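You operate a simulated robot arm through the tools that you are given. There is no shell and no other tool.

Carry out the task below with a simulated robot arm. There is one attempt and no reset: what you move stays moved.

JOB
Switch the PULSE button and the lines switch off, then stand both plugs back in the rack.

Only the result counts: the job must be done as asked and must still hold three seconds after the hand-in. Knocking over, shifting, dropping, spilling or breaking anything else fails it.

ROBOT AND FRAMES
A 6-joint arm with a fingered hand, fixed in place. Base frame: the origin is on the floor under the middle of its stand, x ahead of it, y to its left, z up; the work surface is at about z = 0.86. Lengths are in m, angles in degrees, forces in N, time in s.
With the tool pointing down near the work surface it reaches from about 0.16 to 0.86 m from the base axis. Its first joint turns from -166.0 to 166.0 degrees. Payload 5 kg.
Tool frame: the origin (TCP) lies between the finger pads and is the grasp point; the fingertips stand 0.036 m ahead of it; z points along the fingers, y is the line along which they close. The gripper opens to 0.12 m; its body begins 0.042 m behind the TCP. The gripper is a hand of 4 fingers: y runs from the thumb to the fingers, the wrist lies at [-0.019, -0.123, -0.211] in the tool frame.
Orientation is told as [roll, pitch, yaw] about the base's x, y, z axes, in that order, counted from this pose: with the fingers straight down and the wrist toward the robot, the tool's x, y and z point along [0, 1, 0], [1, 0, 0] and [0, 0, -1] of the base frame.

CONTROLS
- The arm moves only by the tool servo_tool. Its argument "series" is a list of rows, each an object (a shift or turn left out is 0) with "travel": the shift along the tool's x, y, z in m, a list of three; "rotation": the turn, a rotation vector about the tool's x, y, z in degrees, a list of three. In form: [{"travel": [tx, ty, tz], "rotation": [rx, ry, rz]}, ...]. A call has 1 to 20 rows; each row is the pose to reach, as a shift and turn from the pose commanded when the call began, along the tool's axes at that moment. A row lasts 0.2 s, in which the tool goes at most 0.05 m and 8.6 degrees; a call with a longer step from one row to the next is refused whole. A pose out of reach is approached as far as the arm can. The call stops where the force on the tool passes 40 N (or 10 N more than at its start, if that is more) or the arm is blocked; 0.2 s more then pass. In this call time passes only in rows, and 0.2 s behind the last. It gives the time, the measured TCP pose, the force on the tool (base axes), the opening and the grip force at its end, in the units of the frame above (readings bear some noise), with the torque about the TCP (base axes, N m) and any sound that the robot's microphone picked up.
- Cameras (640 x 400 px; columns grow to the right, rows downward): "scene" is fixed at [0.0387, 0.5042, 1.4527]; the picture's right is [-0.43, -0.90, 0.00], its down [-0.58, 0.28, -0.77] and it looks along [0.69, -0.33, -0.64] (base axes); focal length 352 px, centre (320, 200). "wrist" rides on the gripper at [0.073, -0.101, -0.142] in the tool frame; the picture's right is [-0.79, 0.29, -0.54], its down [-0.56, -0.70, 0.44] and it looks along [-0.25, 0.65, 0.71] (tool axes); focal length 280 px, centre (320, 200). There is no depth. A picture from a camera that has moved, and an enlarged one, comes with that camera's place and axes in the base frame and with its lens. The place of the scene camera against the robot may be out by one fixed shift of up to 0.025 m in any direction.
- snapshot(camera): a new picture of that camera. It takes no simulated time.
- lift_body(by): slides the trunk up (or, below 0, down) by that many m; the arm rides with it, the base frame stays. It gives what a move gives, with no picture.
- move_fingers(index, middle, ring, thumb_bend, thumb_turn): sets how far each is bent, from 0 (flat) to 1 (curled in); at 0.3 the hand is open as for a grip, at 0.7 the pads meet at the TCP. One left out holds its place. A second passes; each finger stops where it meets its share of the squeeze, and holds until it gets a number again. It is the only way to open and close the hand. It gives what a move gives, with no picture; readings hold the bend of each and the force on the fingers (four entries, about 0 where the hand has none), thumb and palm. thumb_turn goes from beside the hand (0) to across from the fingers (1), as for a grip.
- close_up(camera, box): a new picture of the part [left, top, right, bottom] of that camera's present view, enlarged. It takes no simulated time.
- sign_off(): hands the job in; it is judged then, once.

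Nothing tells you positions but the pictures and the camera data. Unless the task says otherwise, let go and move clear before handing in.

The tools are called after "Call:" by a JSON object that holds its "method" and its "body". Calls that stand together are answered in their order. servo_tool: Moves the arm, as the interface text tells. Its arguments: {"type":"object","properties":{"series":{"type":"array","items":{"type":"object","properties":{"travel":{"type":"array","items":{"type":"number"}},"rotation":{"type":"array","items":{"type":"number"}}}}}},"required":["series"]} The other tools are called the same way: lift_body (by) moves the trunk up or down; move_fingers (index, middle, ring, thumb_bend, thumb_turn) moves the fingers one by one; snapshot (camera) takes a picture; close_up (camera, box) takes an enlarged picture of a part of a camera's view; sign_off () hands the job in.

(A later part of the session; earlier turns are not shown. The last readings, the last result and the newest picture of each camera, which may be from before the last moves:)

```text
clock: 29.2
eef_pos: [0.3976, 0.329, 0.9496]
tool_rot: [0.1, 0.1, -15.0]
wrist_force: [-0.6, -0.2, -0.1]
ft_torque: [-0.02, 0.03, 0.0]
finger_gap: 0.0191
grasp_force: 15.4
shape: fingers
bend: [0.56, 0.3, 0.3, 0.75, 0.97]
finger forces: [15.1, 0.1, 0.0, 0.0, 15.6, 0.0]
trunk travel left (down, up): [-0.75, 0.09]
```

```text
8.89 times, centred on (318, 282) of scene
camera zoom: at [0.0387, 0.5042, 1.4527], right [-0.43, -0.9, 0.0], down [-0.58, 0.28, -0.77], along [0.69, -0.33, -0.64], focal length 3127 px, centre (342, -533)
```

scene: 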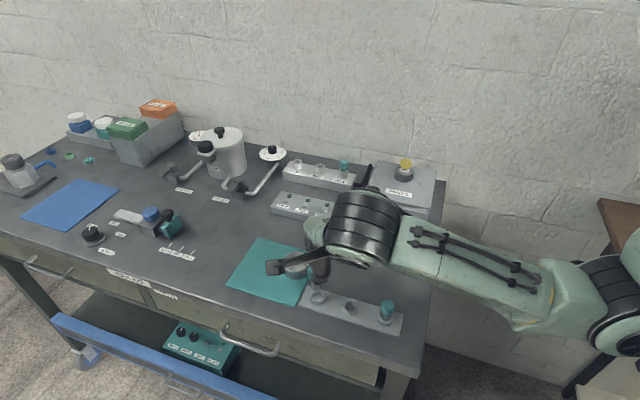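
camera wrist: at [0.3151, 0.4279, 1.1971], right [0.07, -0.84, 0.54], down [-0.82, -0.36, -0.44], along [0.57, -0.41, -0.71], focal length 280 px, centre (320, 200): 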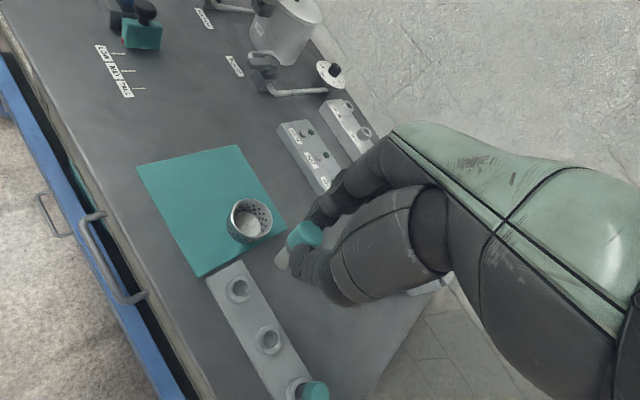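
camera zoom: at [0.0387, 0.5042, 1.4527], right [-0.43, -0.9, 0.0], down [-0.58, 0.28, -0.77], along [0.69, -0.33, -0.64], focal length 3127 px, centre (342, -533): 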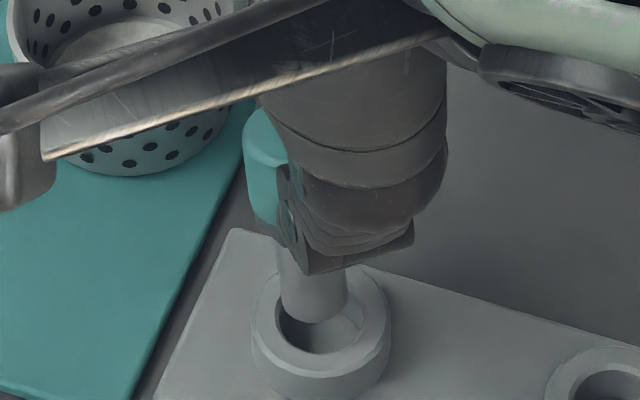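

Both views agree the stem end is about 6 mm above the collar and centred within 1–2 mm. I'll lower it into the hole in small steps while watching the force.

Call:
{"method": "servo_tool", "body": {"series": [{"travel": [-0.0008, -0.0004, 0.004]}, {"travel": [-0.0008, -0.0004, 0.008]}, {"travel": [-0.0008, -0.0004, 0.011]}]}}

Call:
{"method": "close_up", "body": {"camera": "wrist", "box": [240, 210, 320, 290]}}

Call:
{"method": "close_up", "body": {"camera": "scene", "box": [295, 260, 340, 305]}}

```text
clock: 30.0
eef_pos: [0.3975, 0.329, 0.939]
tool_rot: [-0.1, 0.0, -14.9]
wrist_force: [0.1, -0.3, 0.0]
ft_torque: [0.0, 0.01, -0.01]
finger_gap: 0.0194
grasp_force: 15.4
shape: fingers
bend: [0.56, 0.3, 0.3, 0.75, 0.97]
finger forces: [15.0, 0.1, 0.0, 0.1, 15.7, 0.0]
trunk travel left (down, up): [-0.75, 0.09]
```

```text
5.00 times, centred on (280, 250) of wrist
camera zoom: at [0.3176, 0.4256, 1.0827], right [0.07, -0.84, 0.54], down [-0.82, -0.36, -0.44], along [0.57, -0.41, -0.71], focal length 1402 px, centre (520, -50)
```

zoom: 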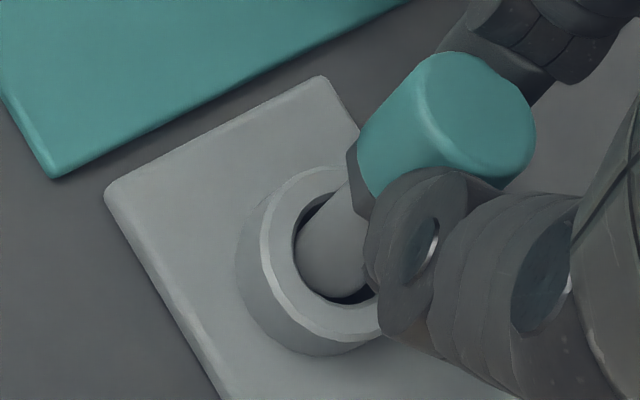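

```text
8.89 times, centred on (318, 282) of scene
camera zoom: at [0.0387, 0.5042, 1.4527], right [-0.43, -0.9, 0.0], down [-0.58, 0.28, -0.77], along [0.69, -0.33, -0.64], focal length 3127 px, centre (342, -533)
```

zoom: 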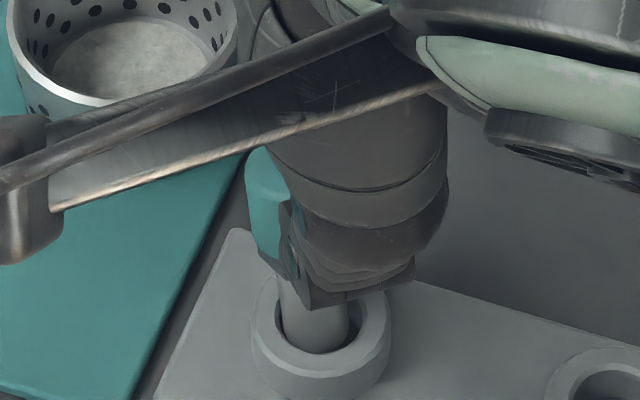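

Call:
{"method": "servo_tool", "body": {"series": [{"travel": [0, 0, 0.003]}, {"travel": [0, 0, 0.006]}]}}

Call:
{"method": "close_up", "body": {"camera": "wrist", "box": [240, 210, 320, 290]}}

Call:
{"method": "close_up", "body": {"camera": "scene", "box": [295, 260, 340, 305]}}

```text
clock: 30.6
eef_pos: [0.3972, 0.3289, 0.9326]
tool_rot: [0.0, 0.0, -14.9]
wrist_force: [-0.7, 0.1, -0.5]
ft_torque: [0.01, 0.02, -0.05]
finger_gap: 0.0189
grasp_force: 15.5
shape: fingers
bend: [0.56, 0.3, 0.3, 0.75, 0.97]
finger forces: [15.2, 0.0, 0.0, 0.0, 15.7, 0.0]
trunk travel left (down, up): [-0.75, 0.09]
```

```text
5.00 times, centred on (280, 250) of wrist
camera zoom: at [0.3175, 0.4252, 1.0765], right [0.07, -0.84, 0.54], down [-0.82, -0.36, -0.44], along [0.57, -0.41, -0.71], focal length 1402 px, centre (520, -50)
```

zoom: 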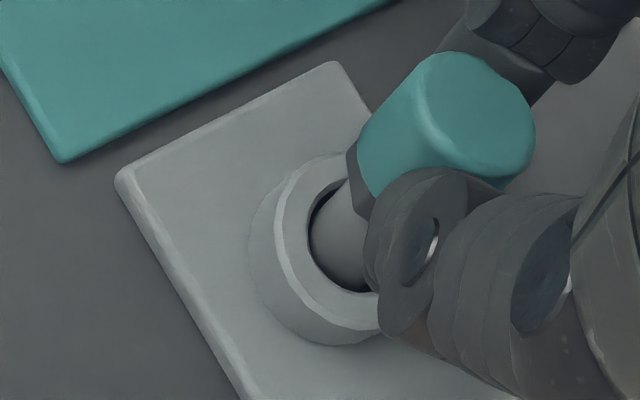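

```text
8.89 times, centred on (318, 282) of scene
camera zoom: at [0.0387, 0.5042, 1.4527], right [-0.43, -0.9, 0.0], down [-0.58, 0.28, -0.77], along [0.69, -0.33, -0.64], focal length 3127 px, centre (342, -533)
```

zoom: 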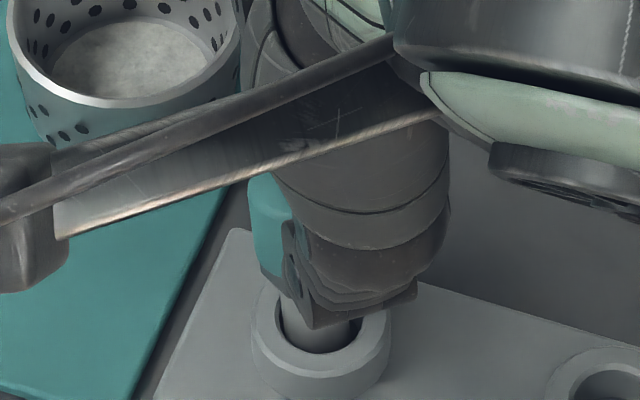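

Call:
{"method": "servo_tool", "body": {"series": [{"travel": [0, 0, 0.003]}, {"travel": [0, 0, 0.005]}]}}

Call:
{"method": "close_up", "body": {"camera": "wrist", "box": [240, 210, 320, 290]}}

Call:
{"method": "close_up", "body": {"camera": "scene", "box": [295, 260, 340, 305]}}

```text
clock: 31.2
eef_pos: [0.3961, 0.3286, 0.9296]
tool_rot: [0.3, -0.3, -15.0]
wrist_force: [1.3, -0.6, 14.6]
ft_torque: [0.08, -0.27, 0.02]
finger_gap: 0.0187
grasp_force: 18.4
shape: fingers
bend: [0.55, 0.3, 0.3, 0.76, 0.97]
finger forces: [16.7, 0.0, 0.0, 0.0, 19.9, 0.1]
trunk travel left (down, up): [-0.75, 0.09]
```

```text
5.00 times, centred on (280, 250) of wrist
camera zoom: at [0.3166, 0.4252, 1.0738], right [0.07, -0.84, 0.54], down [-0.82, -0.36, -0.45], along [0.57, -0.41, -0.71], focal length 1402 px, centre (520, -50)
```

zoom: 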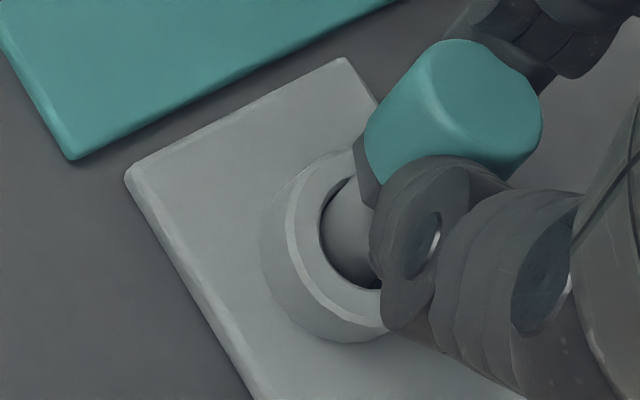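

```text
8.89 times, centred on (318, 282) of scene
camera zoom: at [0.0387, 0.5042, 1.4527], right [-0.43, -0.9, 0.0], down [-0.58, 0.28, -0.77], along [0.69, -0.33, -0.64], focal length 3127 px, centre (342, -533)
```

zoom: 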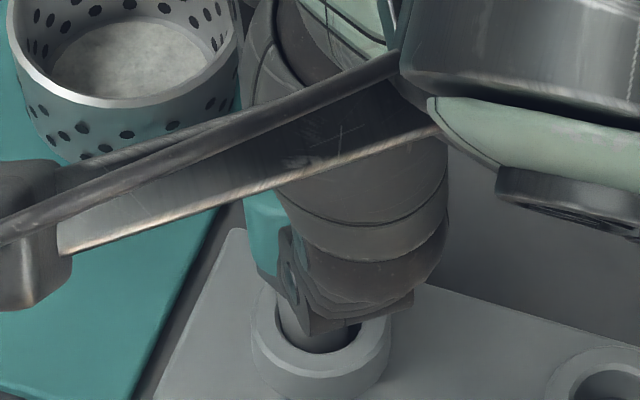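

The stem has bottomed in the hole at about 15 N. The plug leans roughly 9°, so I'll ease off slightly and rotate the hand about the stem end to stand it upright before releasing.

Call:
{"method": "servo_tool", "body": {"series": [{"travel": [0, 0, -0.002]}, {"travel": [-0.0034, -0.004, -0.0012], "rotation": [-3.3, 2.8, 0]}, {"travel": [-0.0068, -0.0078, -0.0006], "rotation": [-6.4, 5.5, 0]}]}}

Call:
{"method": "close_up", "body": {"camera": "wrist", "box": [240, 210, 320, 290]}}

Call:
{"method": "close_up", "body": {"camera": "scene", "box": [295, 250, 345, 305]}}

```text
clock: 32.0
eef_pos: [0.387, 0.3239, 0.9288]
tool_rot: [5.4, -6.4, -15.3]
wrist_force: [1.2, -1.1, 1.3]
ft_torque: [0.0, -0.06, 0.0]
finger_gap: 0.0184
grasp_force: 14.4
shape: fingers
bend: [0.55, 0.3, 0.3, 0.76, 0.97]
finger forces: [15.2, 0.1, 0.0, 0.0, 14.6, 0.1]
trunk travel left (down, up): [-0.75, 0.09]
```

```text
5.00 times, centred on (280, 250) of wrist
camera zoom: at [0.2889, 0.4117, 1.0656], right [0.01, -0.87, 0.49], down [-0.75, -0.33, -0.57], along [0.66, -0.37, -0.66], focal length 1402 px, centre (520, -50)
```

zoom: 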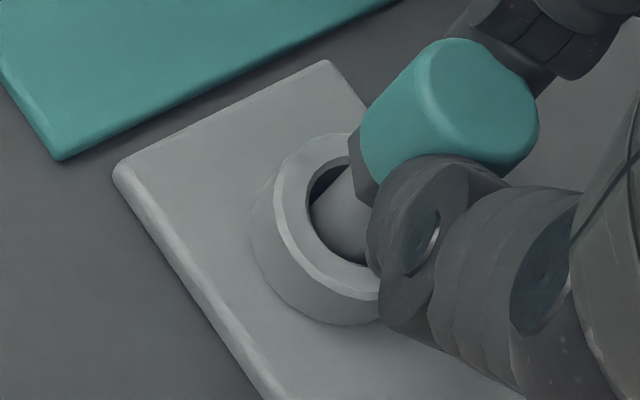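

```text
7.27 times, centred on (320, 278) of scene
camera zoom: at [0.0387, 0.5042, 1.4527], right [-0.43, -0.9, 0.0], down [-0.58, 0.28, -0.77], along [0.69, -0.33, -0.64], focal length 2559 px, centre (320, -364)
```

zoom: 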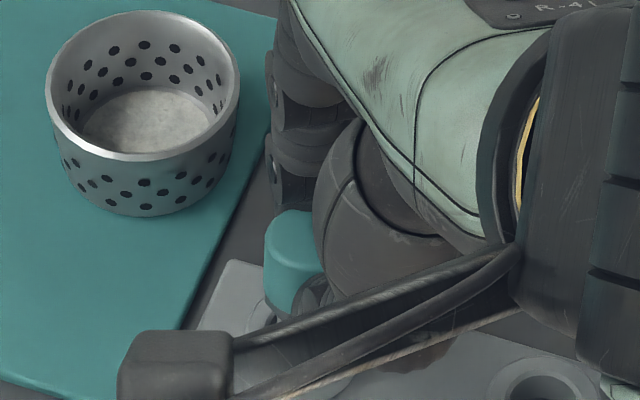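

The force is nearly gone and the plug looks upright. I'll release it in two gentle stages.

Call:
{"method": "move_fingers", "body": {"index": 0.55, "thumb_bend": 0.74}}

Call:
{"method": "move_fingers", "body": {"index": 0.48, "thumb_bend": 0.6}}

Call:
{"method": "close_up", "body": {"camera": "wrist", "box": [240, 190, 340, 290]}}

Call:
{"method": "close_up", "body": {"camera": "scene", "box": [280, 220, 360, 310]}}

```text
clock: 33.0
eef_pos: [0.3877, 0.325, 0.9278]
tool_rot: [5.5, -6.4, -15.3]
wrist_force: [-0.6, 0.2, 0.4]
ft_torque: [0.0, 0.01, 0.0]
finger_gap: 0.0222
grasp_force: 1.9
shape: fingers
bend: [0.54, 0.3, 0.3, 0.73, 0.97]
finger forces: [1.3, 0.0, 0.1, 0.1, 1.4, 0.1]
trunk travel left (down, up): [-0.75, 0.09]
```

```text
clock: 34.0
eef_pos: [0.3866, 0.3247, 0.9288]
tool_rot: [5.5, -6.4, -15.3]
wrist_force: [0.1, 0.4, -0.1]
ft_torque: [-0.01, -0.02, 0.03]
finger_gap: 0.0519
grasp_force: 0.0
shape: fingers
bend: [0.48, 0.3, 0.3, 0.6, 0.97]
finger forces: [0.0, 0.0, 0.1, 0.0, 0.0, 0.0]
trunk travel left (down, up): [-0.75, 0.09]
```

```text
4.00 times, centred on (290, 240) of wrist
camera zoom: at [0.2889, 0.4122, 1.0666], right [0.01, -0.87, 0.49], down [-0.75, -0.33, -0.57], along [0.66, -0.37, -0.66], focal length 1122 px, centre (440, 40)
```

zoom: 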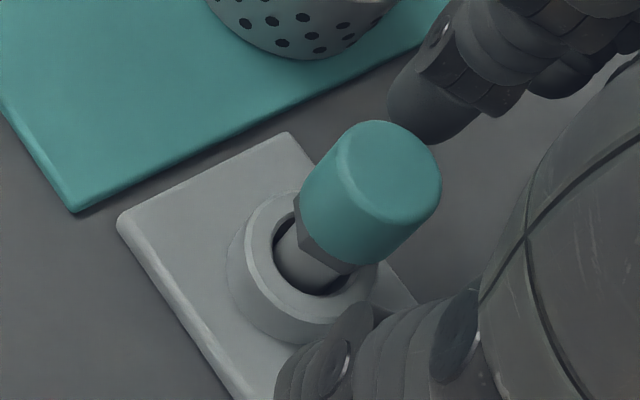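

```text
4.44 times, centred on (320, 265) of scene
camera zoom: at [0.0387, 0.5042, 1.4527], right [-0.43, -0.9, 0.0], down [-0.58, 0.28, -0.77], along [0.69, -0.33, -0.64], focal length 1564 px, centre (320, -89)
```

zoom: 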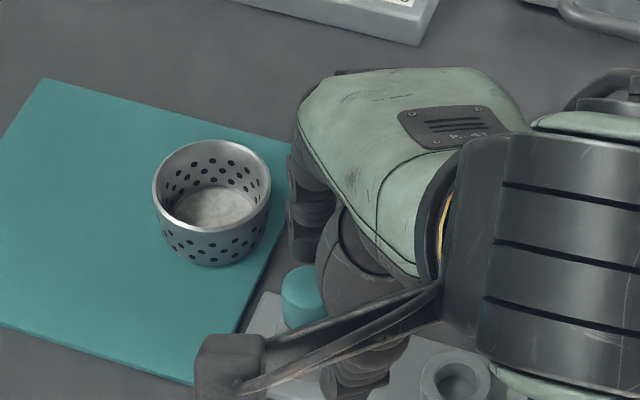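

The MIST plug stands upright in hole 1. I'll rise straight up along base z and then level the hand again.

Call:
{"method": "servo_tool", "body": {"series": [{"travel": [0.0019, 0.0022, -0.02]}, {"travel": [0.0048, 0.0056, -0.0495]}, {"travel": [0.0096, 0.0112, -0.099]}, {"travel": [0.0096, 0.0112, -0.112], "rotation": [6.4, -5.4, 0]}]}}

Call:
{"method": "snapshot", "body": {"camera": "scene"}}

Call:
{"method": "snapshot", "body": {"camera": "wrist"}}

```text
clock: 35.0
eef_pos: [0.3865, 0.3275, 1.039]
tool_rot: [-0.1, 0.1, -15.0]
wrist_force: [0.2, 0.1, 0.1]
ft_torque: [0.0, 0.06, 0.01]
finger_gap: 0.0517
grasp_force: 0.0
shape: fingers
bend: [0.48, 0.3, 0.3, 0.6, 0.97]
finger forces: [0.0, 0.0, 0.1, 0.1, 0.1, 0.1]
trunk travel left (down, up): [-0.75, 0.09]
```

```text
taken
```

scene: 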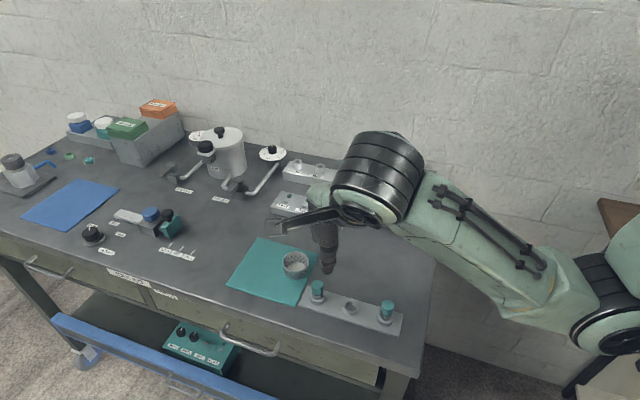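

```text
taken
camera wrist: at [0.3079, 0.4241, 1.1828], right [0.08, -0.84, 0.54], down [-0.82, -0.36, -0.44], along [0.56, -0.41, -0.72], focal length 280 px, centre (320, 200)
```

wrist: 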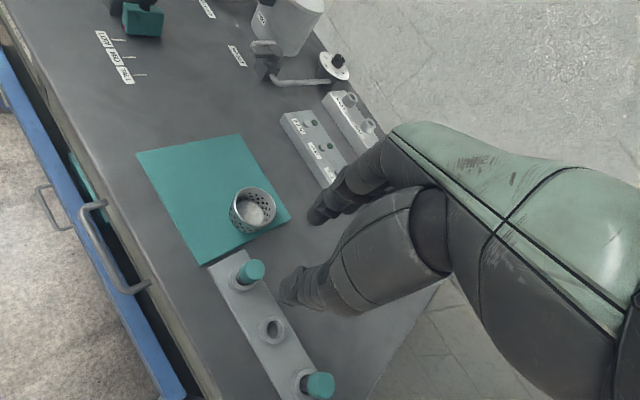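

The first plug stands straight in the rack. Now I'll open the fingers a bit and travel back at height to above the RINSE plug, turning to yaw −45° again.

Call:
{"method": "move_fingers", "body": {"index": 0.42, "thumb_bend": 0.45}}

Call:
{"method": "servo_tool", "body": {"series": [{"travel": [-0.0132, 0.0396, -0.002], "rotation": [0, 0, 3.33]}, {"travel": [-0.0265, 0.0792, -0.004], "rotation": [0, 0, 6.67]}, {"travel": [-0.0397, 0.1189, -0.006], "rotation": [0, 0, 10]}, {"travel": [-0.053, 0.1585, -0.008], "rotation": [0, 0, 13.33]}, {"travel": [-0.0662, 0.1981, -0.01], "rotation": [0, 0, 16.67]}, {"travel": [-0.0795, 0.2377, -0.012], "rotation": [0, 0, 20]}, {"travel": [-0.0927, 0.2774, -0.012], "rotation": [0, 0, 23.33]}, {"travel": [-0.106, 0.317, -0.012], "rotation": [0, 0, 26.67]}, {"travel": [-0.1192, 0.3566, -0.012], "rotation": [0, 0, 30]}]}}

Call:
{"method": "snapshot", "body": {"camera": "scene"}}

Call:
{"method": "close_up", "body": {"camera": "wrist", "box": [150, 200, 350, 360]}}

```text
clock: 36.0
eef_pos: [0.3871, 0.3269, 1.0404]
tool_rot: [0.1, 0.1, -15.0]
wrist_force: [0.3, -0.5, -0.3]
ft_torque: [-0.01, 0.01, -0.02]
finger_gap: 0.0832
grasp_force: 0.1
shape: fingers
bend: [0.42, 0.3, 0.3, 0.45, 0.97]
finger forces: [0.1, 0.1, 0.0, 0.1, 0.1, 0.1]
trunk travel left (down, up): [-0.75, 0.09]
```

```text
clock: 38.0
eef_pos: [0.6999, 0.1152, 1.0586]
tool_rot: [0.0, 0.1, -45.0]
wrist_force: [1.6, -1.1, 0.4]
ft_torque: [0.02, -0.01, -0.02]
finger_gap: 0.0832
grasp_force: 0.0
shape: fingers
bend: [0.42, 0.3, 0.3, 0.45, 0.97]
finger forces: [0.0, 0.1, 0.0, 0.0, 0.1, 0.1]
trunk travel left (down, up): [-0.75, 0.09]
```

```text
taken
```

scene: 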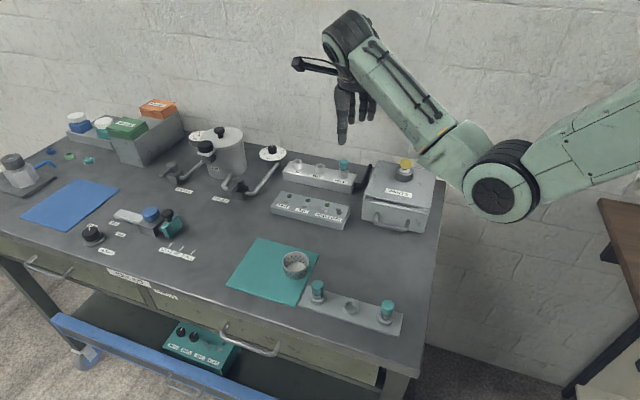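

```text
2.50 times, centred on (250, 280) of wrist
camera zoom: at [0.6785, 0.2381, 1.2019], right [-0.35, -0.76, 0.54], down [-0.89, 0.1, -0.44], along [0.28, -0.64, -0.72], focal length 701 px, centre (495, 0)
```

zoom: 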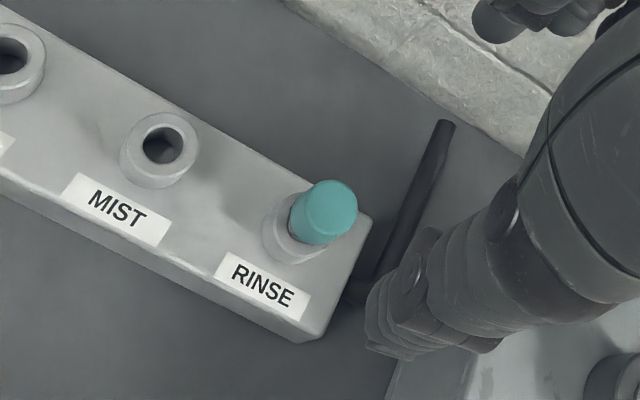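

RINSE cap is at about tool (0.011, −0.002), nearly the same relation I had when gripping MIST. I'll descend most of the way and check.

Call:
{"method": "servo_tool", "body": {"series": [{"travel": [0, -0.002, 0.03]}, {"travel": [0, -0.002, 0.06]}, {"travel": [0, -0.002, 0.082]}]}}

Call:
{"method": "close_up", "body": {"camera": "wrist", "box": [230, 170, 390, 330]}}

Call:
{"method": "close_up", "body": {"camera": "scene", "box": [290, 100, 430, 210]}}

```text
clock: 38.8
eef_pos: [0.6982, 0.1158, 0.9745]
tool_rot: [0.1, 0.0, -44.9]
wrist_force: [0.0, 0.4, -0.3]
ft_torque: [0.04, 0.0, 0.0]
finger_gap: 0.0836
grasp_force: 0.1
shape: fingers
bend: [0.42, 0.3, 0.3, 0.45, 0.97]
finger forces: [0.0, 0.0, 0.0, 0.0, 0.0, 0.1]
trunk travel left (down, up): [-0.75, 0.09]
```

```text
2.50 times, centred on (310, 250) of wrist
camera zoom: at [0.6769, 0.2376, 1.1178], right [-0.35, -0.76, 0.54], down [-0.89, 0.1, -0.44], along [0.28, -0.64, -0.71], focal length 701 px, centre (345, 75)
```

zoom: 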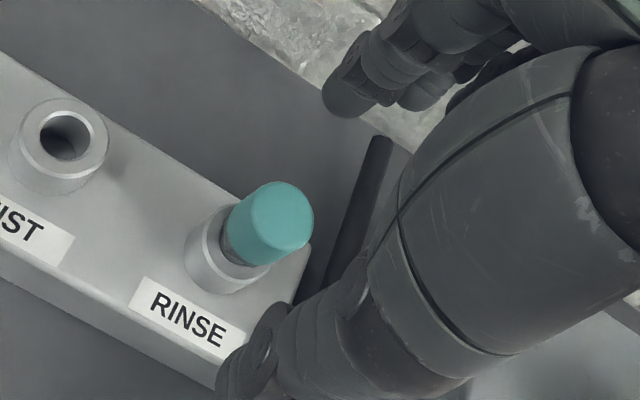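

```text
3.64 times, centred on (360, 155) of scene
camera zoom: at [0.0387, 0.5042, 1.4527], right [-0.43, -0.9, 0.0], down [-0.58, 0.28, -0.77], along [0.69, -0.33, -0.64], focal length 1279 px, centre (174, 364)
```

zoom: 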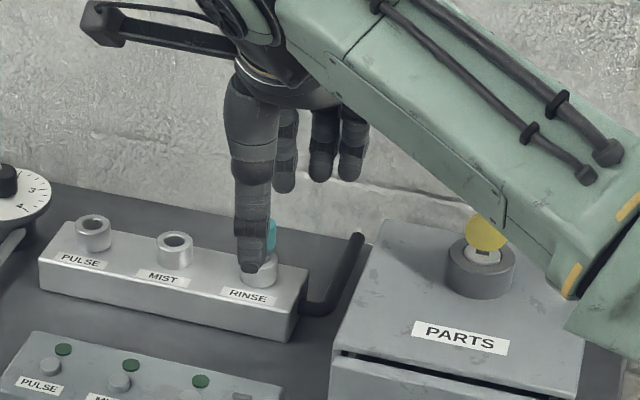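

Call:
{"method": "servo_tool", "body": {"series": [{"travel": [0.0015, -0.001, 0.009]}, {"travel": [0.0015, -0.001, 0.018]}]}}

Call:
{"method": "move_fingers", "body": {"index": 0.6, "thumb_bend": 0.64}}

Call:
{"method": "close_up", "body": {"camera": "wrist", "box": [250, 170, 370, 290]}}

Call:
{"method": "close_up", "body": {"camera": "scene", "box": [310, 120, 380, 190]}}

```text
clock: 39.4
eef_pos: [0.6973, 0.117, 0.9528]
tool_rot: [0.2, 0.1, -45.0]
wrist_force: [1.1, 0.3, 0.6]
ft_torque: [-0.01, 0.01, 0.02]
finger_gap: 0.0837
grasp_force: 0.1
shape: fingers
bend: [0.42, 0.3, 0.3, 0.45, 0.97]
finger forces: [0.0, 0.1, 0.0, 0.1, 0.0, 0.1]
trunk travel left (down, up): [-0.75, 0.09]
```

```text
clock: 40.4
eef_pos: [0.6968, 0.1178, 0.9537]
tool_rot: [0.1, 0.1, -45.0]
wrist_force: [-0.9, 0.5, -0.4]
ft_torque: [-0.01, 0.01, -0.03]
finger_gap: 0.0292
grasp_force: 0.0
shape: fingers
bend: [0.6, 0.3, 0.3, 0.64, 0.97]
finger forces: [0.1, 0.0, 0.0, 0.0, 0.0, 0.0]
trunk travel left (down, up): [-0.75, 0.09]
```

```text
3.33 times, centred on (310, 230) of wrist
camera zoom: at [0.6766, 0.2408, 1.0975], right [-0.35, -0.76, 0.54], down [-0.89, 0.1, -0.44], along [0.28, -0.64, -0.72], focal length 935 px, centre (353, 100)
```

zoom: 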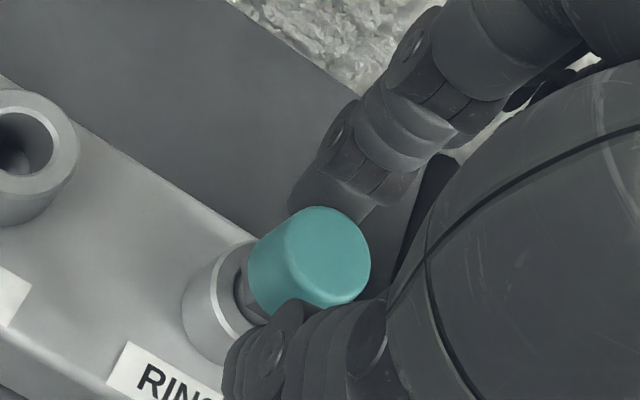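

```text
5.71 times, centred on (345, 155) of scene
camera zoom: at [0.0387, 0.5042, 1.4527], right [-0.43, -0.9, 0.0], down [-0.58, 0.28, -0.77], along [0.69, -0.33, -0.64], focal length 2010 px, centre (177, 457)
```

zoom: 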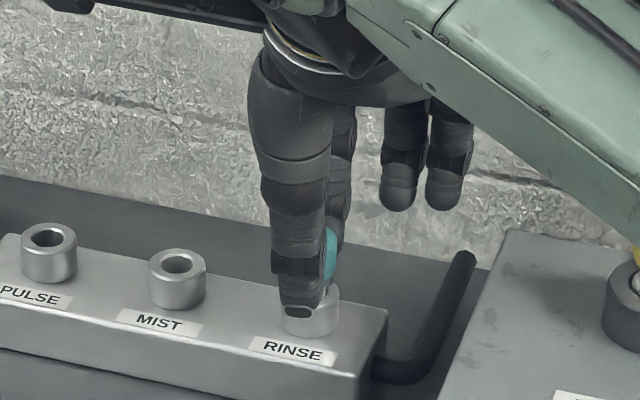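

Call:
{"method": "servo_tool", "body": {"series": [{"travel": [0, 0, -0.0035]}]}}

Call:
{"method": "move_fingers", "body": {"index": 0.62, "thumb_bend": 0.68}}

Call:
{"method": "move_fingers", "body": {"index": 0.79, "thumb_bend": 0.75}}

Call:
{"method": "close_up", "body": {"camera": "wrist", "box": [250, 170, 370, 290]}}

Call:
{"method": "close_up", "body": {"camera": "scene", "box": [310, 120, 380, 190]}}

```text
clock: 40.8
eef_pos: [0.6968, 0.1191, 0.9564]
tool_rot: [0.1, 0.1, -45.1]
wrist_force: [-0.6, -0.2, 0.0]
ft_torque: [0.03, 0.02, 0.0]
finger_gap: 0.0291
grasp_force: 0.1
shape: fingers
bend: [0.6, 0.3, 0.3, 0.64, 0.97]
finger forces: [0.0, 0.0, 0.0, 0.1, 0.1, 0.0]
trunk travel left (down, up): [-0.75, 0.09]
```

```text
clock: 41.8
eef_pos: [0.697, 0.1185, 0.9564]
tool_rot: [0.1, 0.1, -45.1]
wrist_force: [0.5, 0.0, 0.1]
ft_torque: [0.01, -0.03, 0.01]
finger_gap: 0.0236
grasp_force: 1.3
shape: fingers
bend: [0.61, 0.3, 0.3, 0.67, 0.97]
finger forces: [1.3, 0.1, 0.0, 0.0, 1.2, 0.0]
trunk travel left (down, up): [-0.75, 0.09]
```

```text
clock: 42.8
eef_pos: [0.6976, 0.1185, 0.9551]
tool_rot: [0.0, 0.1, -45.1]
wrist_force: [0.7, -1.3, 0.5]
ft_torque: [-0.08, -0.01, -0.03]
finger_gap: 0.0206
grasp_force: 11.1
shape: fingers
bend: [0.61, 0.3, 0.3, 0.69, 0.97]
finger forces: [11.6, 0.0, 0.1, 0.0, 10.4, 0.0]
trunk travel left (down, up): [-0.75, 0.09]
```

```text
3.33 times, centred on (310, 230) of wrist
camera zoom: at [0.6766, 0.2413, 1.1006], right [-0.35, -0.76, 0.54], down [-0.89, 0.1, -0.44], along [0.28, -0.64, -0.72], focal length 935 px, centre (353, 100)
```

zoom: 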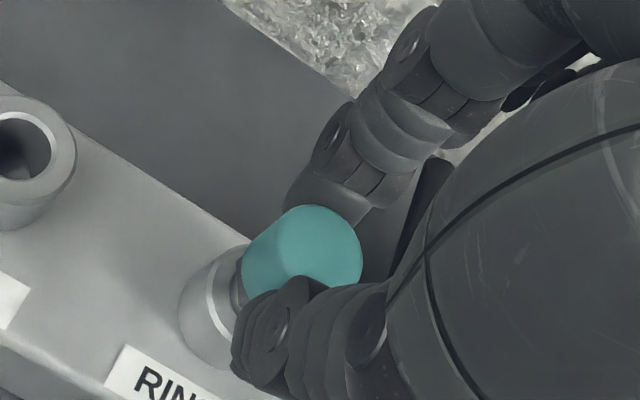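

```text
5.71 times, centred on (345, 155) of scene
camera zoom: at [0.0387, 0.5042, 1.4527], right [-0.43, -0.9, 0.0], down [-0.58, 0.28, -0.77], along [0.69, -0.33, -0.64], focal length 2010 px, centre (177, 457)
```

zoom: 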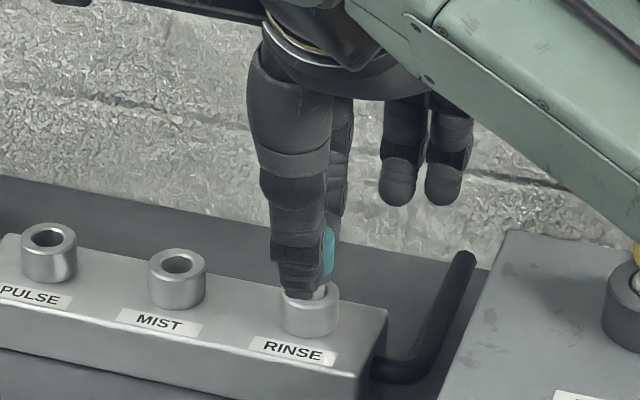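

The grip is balanced at 11 N with little side load. I'll lift straight up in steps.

Call:
{"method": "servo_tool", "body": {"series": [{"travel": [0, 0, -0.006]}, {"travel": [0, 0, -0.014]}, {"travel": [0, 0, -0.024]}]}}

Call:
{"method": "close_up", "body": {"camera": "wrist", "box": [250, 170, 370, 290]}}

Call:
{"method": "close_up", "body": {"camera": "scene", "box": [310, 120, 380, 190]}}

```text
clock: 43.6
eef_pos: [0.6996, 0.1197, 0.9807]
tool_rot: [0.1, 0.1, -44.9]
wrist_force: [0.7, -0.4, -0.2]
ft_torque: [0.0, 0.01, 0.02]
finger_gap: 0.0202
grasp_force: 10.7
shape: fingers
bend: [0.61, 0.3, 0.3, 0.69, 0.97]
finger forces: [11.1, 0.0, 0.0, 0.0, 10.8, 0.1]
trunk travel left (down, up): [-0.75, 0.09]
```

```text
3.33 times, centred on (310, 230) of wrist
camera zoom: at [0.6782, 0.2422, 1.1242], right [-0.35, -0.76, 0.54], down [-0.89, 0.1, -0.44], along [0.28, -0.64, -0.72], focal length 935 px, centre (353, 100)
```

zoom: 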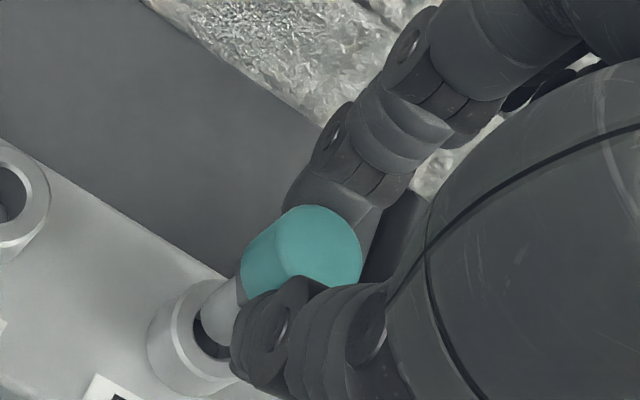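

```text
5.71 times, centred on (345, 155) of scene
camera zoom: at [0.0387, 0.5042, 1.4527], right [-0.43, -0.9, 0.0], down [-0.58, 0.28, -0.77], along [0.69, -0.33, -0.64], focal length 2010 px, centre (177, 457)
```

zoom: 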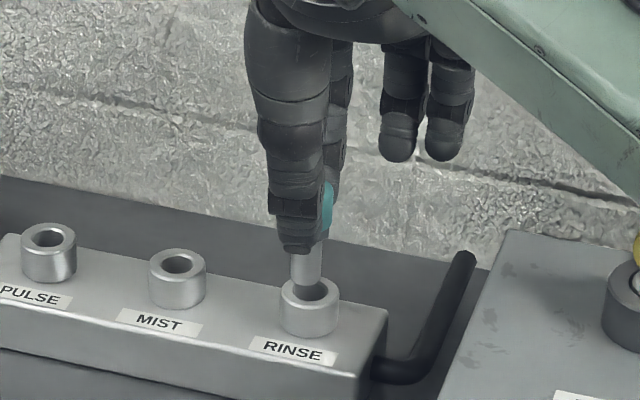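

Call:
{"method": "servo_tool", "body": {"series": [{"travel": [0, 0, -0.015]}, {"travel": [0, 0, -0.045]}, {"travel": [0, 0, -0.072]}]}}

Call:
{"method": "close_up", "body": {"camera": "wrist", "box": [250, 190, 360, 300]}}

Call:
{"method": "close_up", "body": {"camera": "scene", "box": [320, 80, 370, 150]}}

```text
clock: 44.4
eef_pos: [0.6978, 0.1202, 1.0523]
tool_rot: [0.0, 0.1, -45.0]
wrist_force: [0.0, 0.0, -0.4]
ft_torque: [0.0, 0.0, -0.02]
finger_gap: 0.0202
grasp_force: 10.5
shape: fingers
bend: [0.61, 0.3, 0.3, 0.69, 0.97]
finger forces: [11.1, 0.0, 0.1, 0.0, 10.8, 0.0]
trunk travel left (down, up): [-0.75, 0.09]
```

```text
3.64 times, centred on (305, 245) of wrist
camera zoom: at [0.6779, 0.2425, 1.1965], right [-0.35, -0.76, 0.54], down [-0.89, 0.1, -0.44], along [0.28, -0.64, -0.72], focal length 1020 px, centre (374, 36)
```

zoom: 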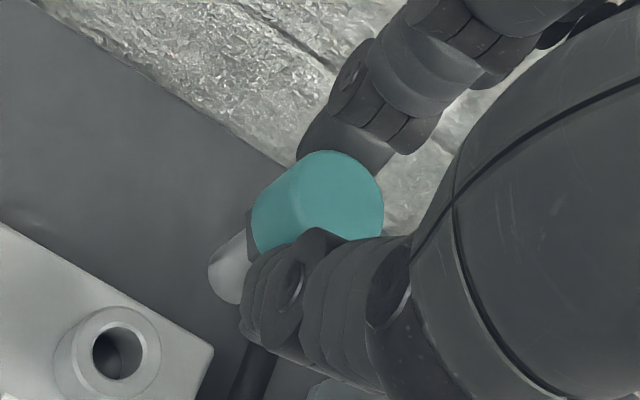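

```text
5.71 times, centred on (345, 115) of scene
camera zoom: at [0.0387, 0.5042, 1.4527], right [-0.43, -0.9, 0.0], down [-0.58, 0.28, -0.77], along [0.69, -0.33, -0.64], focal length 2010 px, centre (177, 686)
```

zoom: 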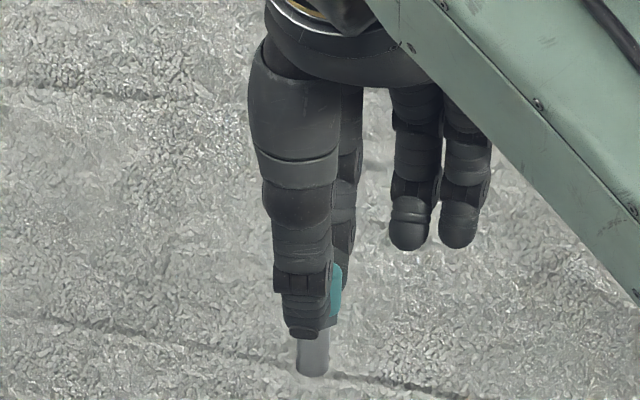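

The RINSE plug is out and hanging nearly vertical. I'll carry it at height to above hole 2, the middle empty one at about (0.360, 0.290), turning to yaw −15°.

Call:
{"method": "servo_tool", "body": {"series": [{"travel": [-0.0143, -0.0401, 0], "rotation": [0, 0, -3.33]}, {"travel": [-0.0285, -0.0802, 0], "rotation": [0, 0, -6.67]}, {"travel": [-0.0428, -0.1204, 0], "rotation": [0, 0, -10]}, {"travel": [-0.057, -0.1605, 0], "rotation": [0, 0, -13.33]}, {"travel": [-0.0713, -0.2006, 0], "rotation": [0, 0, -16.67]}, {"travel": [-0.0855, -0.2407, 0], "rotation": [0, 0, -20]}]}}

Call:
{"method": "snapshot", "body": {"camera": "scene"}}

```text
clock: 45.8
eef_pos: [0.4627, 0.2293, 1.0496]
tool_rot: [0.2, -0.1, -24.9]
wrist_force: [-0.5, 0.0, -0.7]
ft_torque: [0.01, -0.04, 0.03]
finger_gap: 0.02
grasp_force: 10.7
shape: fingers
bend: [0.61, 0.3, 0.3, 0.69, 0.97]
finger forces: [11.0, 0.0, 0.1, 0.0, 10.6, 0.0]
trunk travel left (down, up): [-0.75, 0.09]
```

```text
taken
```

scene: 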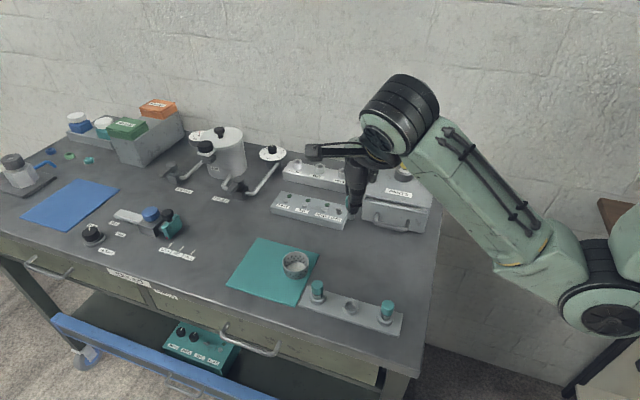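

Call:
{"method": "servo_tool", "body": {"series": [{"travel": [0.0012, -0.0414, 0], "rotation": [0, 0, -3.33]}, {"travel": [0.0024, -0.0827, 0], "rotation": [0, 0, -6.67]}, {"travel": [0.0036, -0.1241, 0], "rotation": [0, 0, -10]}]}}

Call:
{"method": "snapshot", "body": {"camera": "scene"}}

Call:
{"method": "close_up", "body": {"camera": "wrist", "box": [190, 220, 350, 400]}}

```text
clock: 46.6
eef_pos: [0.3565, 0.2834, 1.0506]
tool_rot: [0.3, -0.1, -14.8]
wrist_force: [-0.3, -0.4, 0.2]
ft_torque: [-0.02, 0.01, -0.01]
finger_gap: 0.0201
grasp_force: 10.8
shape: fingers
bend: [0.61, 0.3, 0.3, 0.69, 0.97]
finger forces: [10.9, 0.0, 0.0, 0.1, 10.7, 0.1]
trunk travel left (down, up): [-0.75, 0.09]
```

```text
taken
```

scene: 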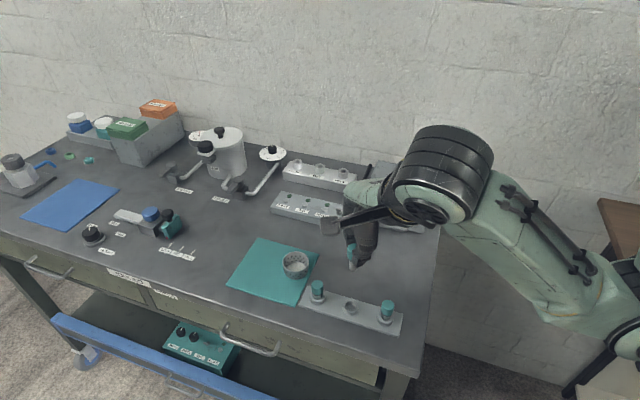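

```text
2.22 times, centred on (270, 310) of wrist
camera zoom: at [0.2759, 0.3791, 1.1942], right [0.07, -0.84, 0.54], down [-0.82, -0.36, -0.45], along [0.57, -0.41, -0.71], focal length 623 px, centre (431, -44)
```

zoom: 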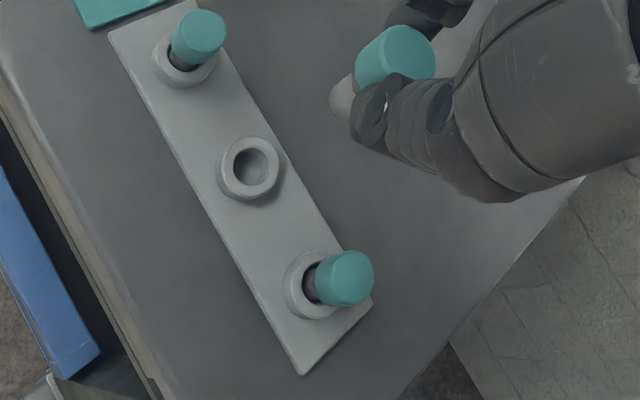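

Hole 2 is just slightly off under the stem. I'll shift about (−2.5, −6) mm and descend to just above the collar.

Call:
{"method": "servo_tool", "body": {"series": [{"travel": [-0.0025, -0.006, 0.03]}, {"travel": [-0.0025, -0.006, 0.06]}, {"travel": [-0.0025, -0.006, 0.09]}]}}

Call:
{"method": "close_up", "body": {"camera": "wrist", "box": [240, 210, 320, 290]}}

Call:
{"method": "close_up", "body": {"camera": "scene", "box": [315, 250, 385, 320]}}

Call:
{"method": "snapshot", "body": {"camera": "scene"}}

```text
clock: 47.4
eef_pos: [0.3501, 0.2839, 0.9636]
tool_rot: [0.1, 0.0, -15.1]
wrist_force: [-0.1, 0.0, 0.0]
ft_torque: [0.0, 0.03, -0.01]
finger_gap: 0.0201
grasp_force: 10.8
shape: fingers
bend: [0.61, 0.3, 0.3, 0.69, 0.97]
finger forces: [11.0, 0.1, 0.0, 0.1, 10.6, 0.0]
trunk travel left (down, up): [-0.75, 0.09]
```

```text
5.00 times, centred on (280, 250) of wrist
camera zoom: at [0.2704, 0.3801, 1.1088], right [0.07, -0.84, 0.54], down [-0.82, -0.36, -0.44], along [0.57, -0.41, -0.71], focal length 1402 px, centre (520, -50)
```

zoom: 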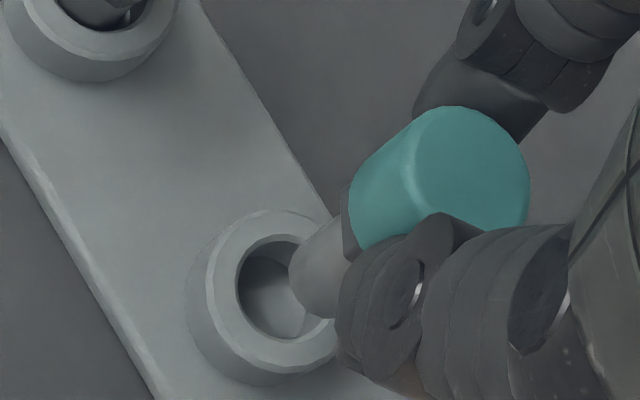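

```text
5.71 times, centred on (350, 285) of scene
camera zoom: at [0.0387, 0.5042, 1.4527], right [-0.43, -0.9, 0.0], down [-0.58, 0.28, -0.77], along [0.69, -0.33, -0.64], focal length 2010 px, centre (149, -286)
```

zoom: 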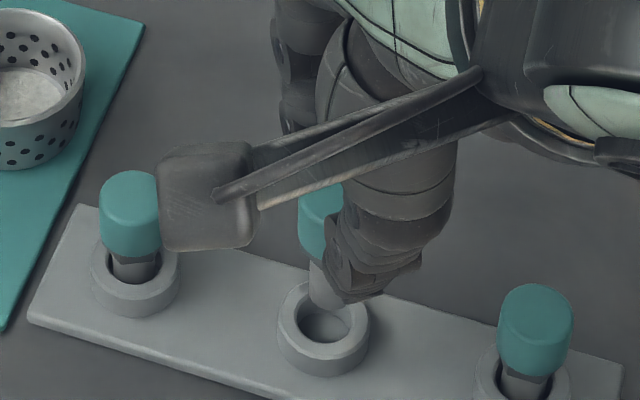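

```text
taken
```

scene: 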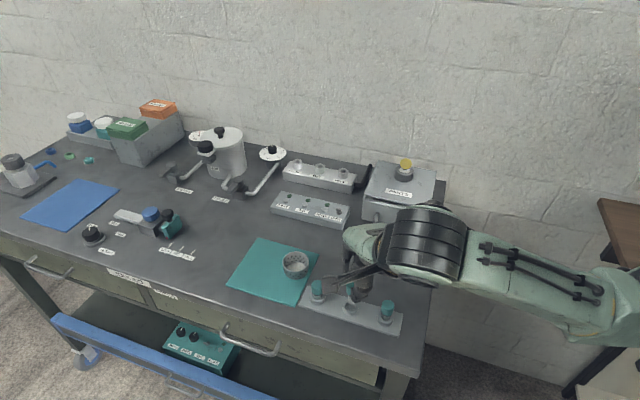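

Call:
{"method": "servo_tool", "body": {"series": [{"travel": [0.0015, 0.001, 0.004]}, {"travel": [0.0015, 0.001, 0.008]}]}}

Call:
{"method": "close_up", "body": {"camera": "wrist", "box": [240, 210, 320, 290]}}

Call:
{"method": "close_up", "body": {"camera": "scene", "box": [330, 265, 375, 315]}}

```text
clock: 48.0
eef_pos: [0.351, 0.2861, 0.956]
tool_rot: [0.0, 0.0, -15.0]
wrist_force: [0.4, 0.3, -1.2]
ft_torque: [0.02, 0.03, 0.01]
finger_gap: 0.0201
grasp_force: 11.3
shape: fingers
bend: [0.61, 0.3, 0.3, 0.69, 0.97]
finger forces: [11.0, 0.1, 0.0, 0.0, 10.7, 0.1]
trunk travel left (down, up): [-0.75, 0.09]
```

```text
5.00 times, centred on (280, 250) of wrist
camera zoom: at [0.2713, 0.3824, 1.0998], right [0.07, -0.84, 0.54], down [-0.82, -0.36, -0.44], along [0.57, -0.41, -0.71], focal length 1402 px, centre (520, -50)
```

zoom: 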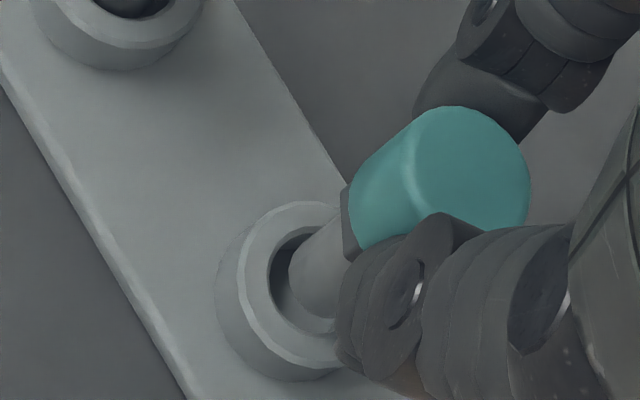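

```text
8.00 times, centred on (352, 290) of scene
camera zoom: at [0.0387, 0.5042, 1.4527], right [-0.43, -0.9, 0.0], down [-0.58, 0.28, -0.77], along [0.69, -0.33, -0.64], focal length 2814 px, centre (60, -520)
```

zoom: 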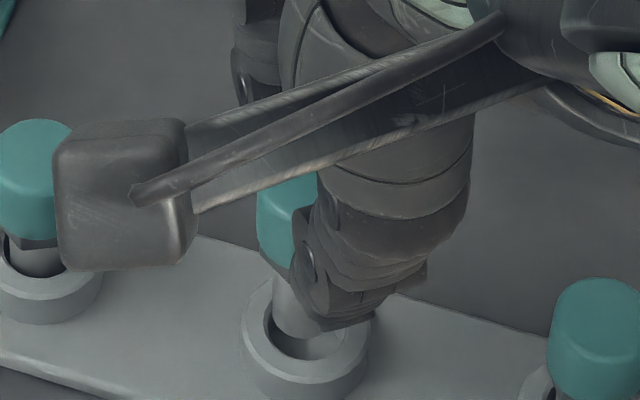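

Both views now show the stem centred over hole 2, about 3 mm above it. I'll lower it in.

Call:
{"method": "servo_tool", "body": {"series": [{"travel": [0, 0, 0.004]}, {"travel": [0, 0, 0.008]}]}}

Call:
{"method": "close_up", "body": {"camera": "wrist", "box": [240, 210, 320, 290]}}

Call:
{"method": "close_up", "body": {"camera": "scene", "box": [330, 265, 375, 315]}}

```text
clock: 48.6
eef_pos: [0.3505, 0.2848, 0.947]
tool_rot: [0.1, 0.0, -15.0]
wrist_force: [0.8, 0.2, -0.3]
ft_torque: [-0.02, -0.01, 0.0]
finger_gap: 0.0201
grasp_force: 10.9
shape: fingers
bend: [0.61, 0.3, 0.3, 0.69, 0.97]
finger forces: [11.0, 0.1, 0.0, 0.0, 10.7, 0.0]
trunk travel left (down, up): [-0.75, 0.09]
```

```text
5.00 times, centred on (280, 250) of wrist
camera zoom: at [0.271, 0.3811, 1.0916], right [0.07, -0.84, 0.54], down [-0.82, -0.36, -0.44], along [0.57, -0.41, -0.71], focal length 1402 px, centre (520, -50)
```

zoom: 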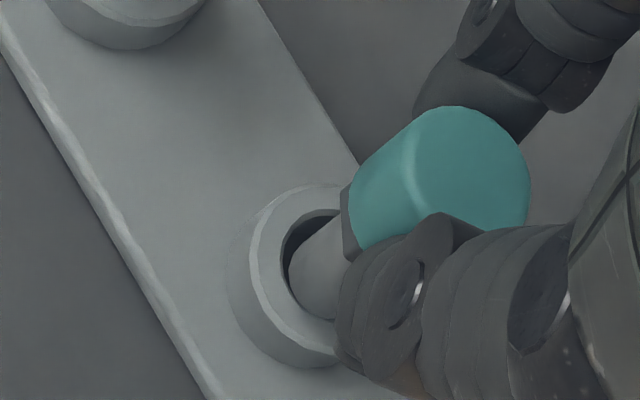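

```text
8.00 times, centred on (352, 290) of scene
camera zoom: at [0.0387, 0.5042, 1.4527], right [-0.43, -0.9, 0.0], down [-0.58, 0.28, -0.77], along [0.69, -0.33, -0.64], focal length 2814 px, centre (60, -520)
```

zoom: 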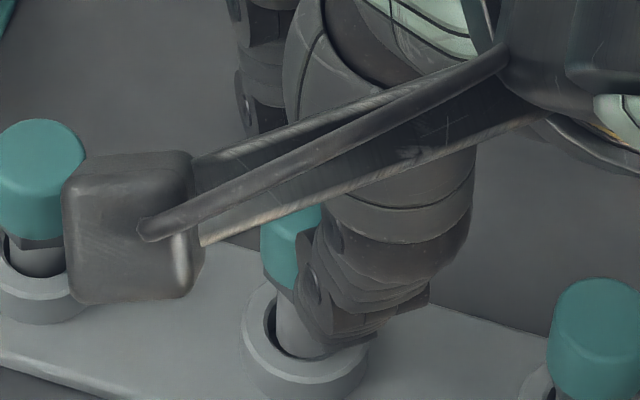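

Call:
{"method": "servo_tool", "body": {"series": [{"travel": [0, 0, 0.004]}, {"travel": [0, 0, 0.007]}]}}

Call:
{"method": "close_up", "body": {"camera": "wrist", "box": [240, 210, 320, 290]}}

Call:
{"method": "close_up", "body": {"camera": "scene", "box": [330, 265, 375, 315]}}

```text
clock: 49.2
eef_pos: [0.3509, 0.2857, 0.9426]
tool_rot: [0.5, -0.2, -15.1]
wrist_force: [0.0, -3.2, 13.5]
ft_torque: [0.06, -0.04, -0.02]
finger_gap: 0.0197
grasp_force: 13.1
shape: fingers
bend: [0.61, 0.3, 0.3, 0.7, 0.97]
finger forces: [12.8, 0.1, 0.1, 0.0, 13.7, 0.1]
trunk travel left (down, up): [-0.75, 0.09]
```

```text
5.00 times, centred on (280, 250) of wrist
camera zoom: at [0.2713, 0.3809, 1.0861], right [0.07, -0.84, 0.54], down [-0.82, -0.36, -0.45], along [0.57, -0.41, -0.71], focal length 1402 px, centre (520, -50)
```

zoom: 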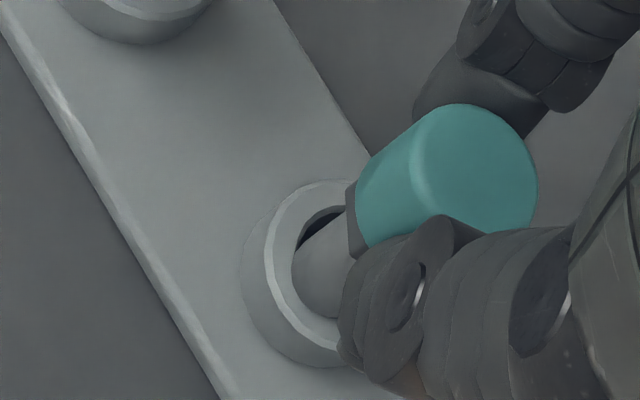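

```text
8.00 times, centred on (352, 290) of scene
camera zoom: at [0.0387, 0.5042, 1.4527], right [-0.43, -0.9, 0.0], down [-0.58, 0.28, -0.77], along [0.69, -0.33, -0.64], focal length 2814 px, centre (60, -520)
```

zoom: 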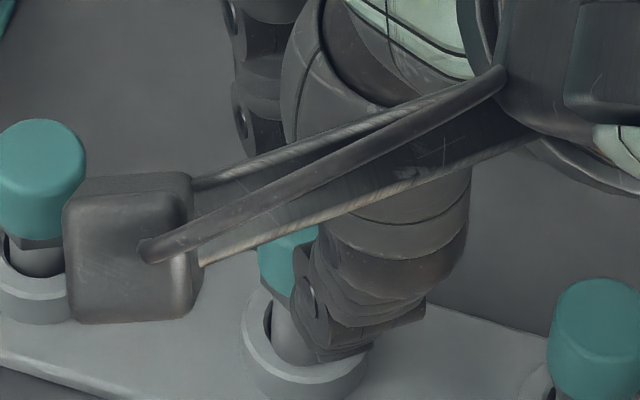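

The stem met resistance early (13.5 N) before seating fully, apparently against the +x side of the hole. I'll back off 3 mm, shift about 2 mm in −x, and try again.

Call:
{"method": "servo_tool", "body": {"series": [{"travel": [0, 0, -0.004]}, {"travel": [-0.002, 0, -0.004]}]}}

Call:
{"method": "close_up", "body": {"camera": "wrist", "box": [250, 225, 310, 285]}}

Call:
{"method": "close_up", "body": {"camera": "scene", "box": [335, 275, 370, 315]}}

```text
clock: 49.8
eef_pos: [0.3496, 0.2821, 0.944]
tool_rot: [0.1, 0.2, -15.0]
wrist_force: [0.0, -0.4, -0.5]
ft_torque: [0.0, 0.0, -0.01]
finger_gap: 0.0201
grasp_force: 11.5
shape: fingers
bend: [0.61, 0.3, 0.3, 0.7, 0.97]
finger forces: [11.6, 0.0, 0.0, 0.0, 11.3, 0.0]
trunk travel left (down, up): [-0.75, 0.09]
```

```text
6.67 times, centred on (280, 255) of wrist
camera zoom: at [0.2708, 0.3787, 1.0872], right [0.08, -0.84, 0.54], down [-0.82, -0.36, -0.44], along [0.57, -0.41, -0.72], focal length 1869 px, centre (587, -167)
```

zoom: 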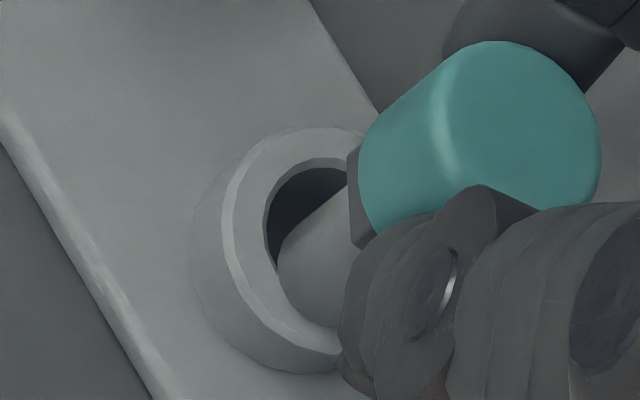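

```text
10.00 times, centred on (352, 295) of scene
camera zoom: at [0.0387, 0.5042, 1.4527], right [-0.43, -0.9, 0.0], down [-0.58, 0.28, -0.77], along [0.69, -0.33, -0.64], focal length 3518 px, centre (-5, -750)
```

zoom: 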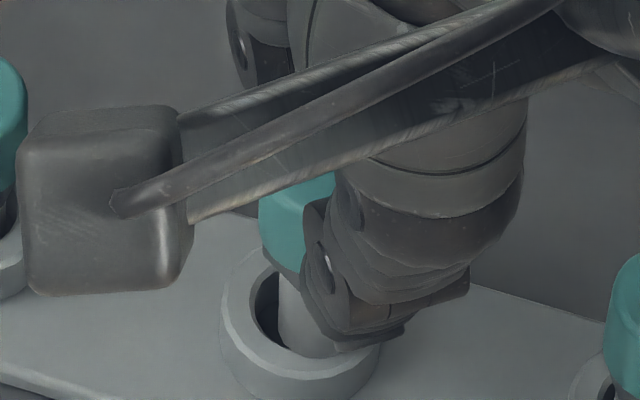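

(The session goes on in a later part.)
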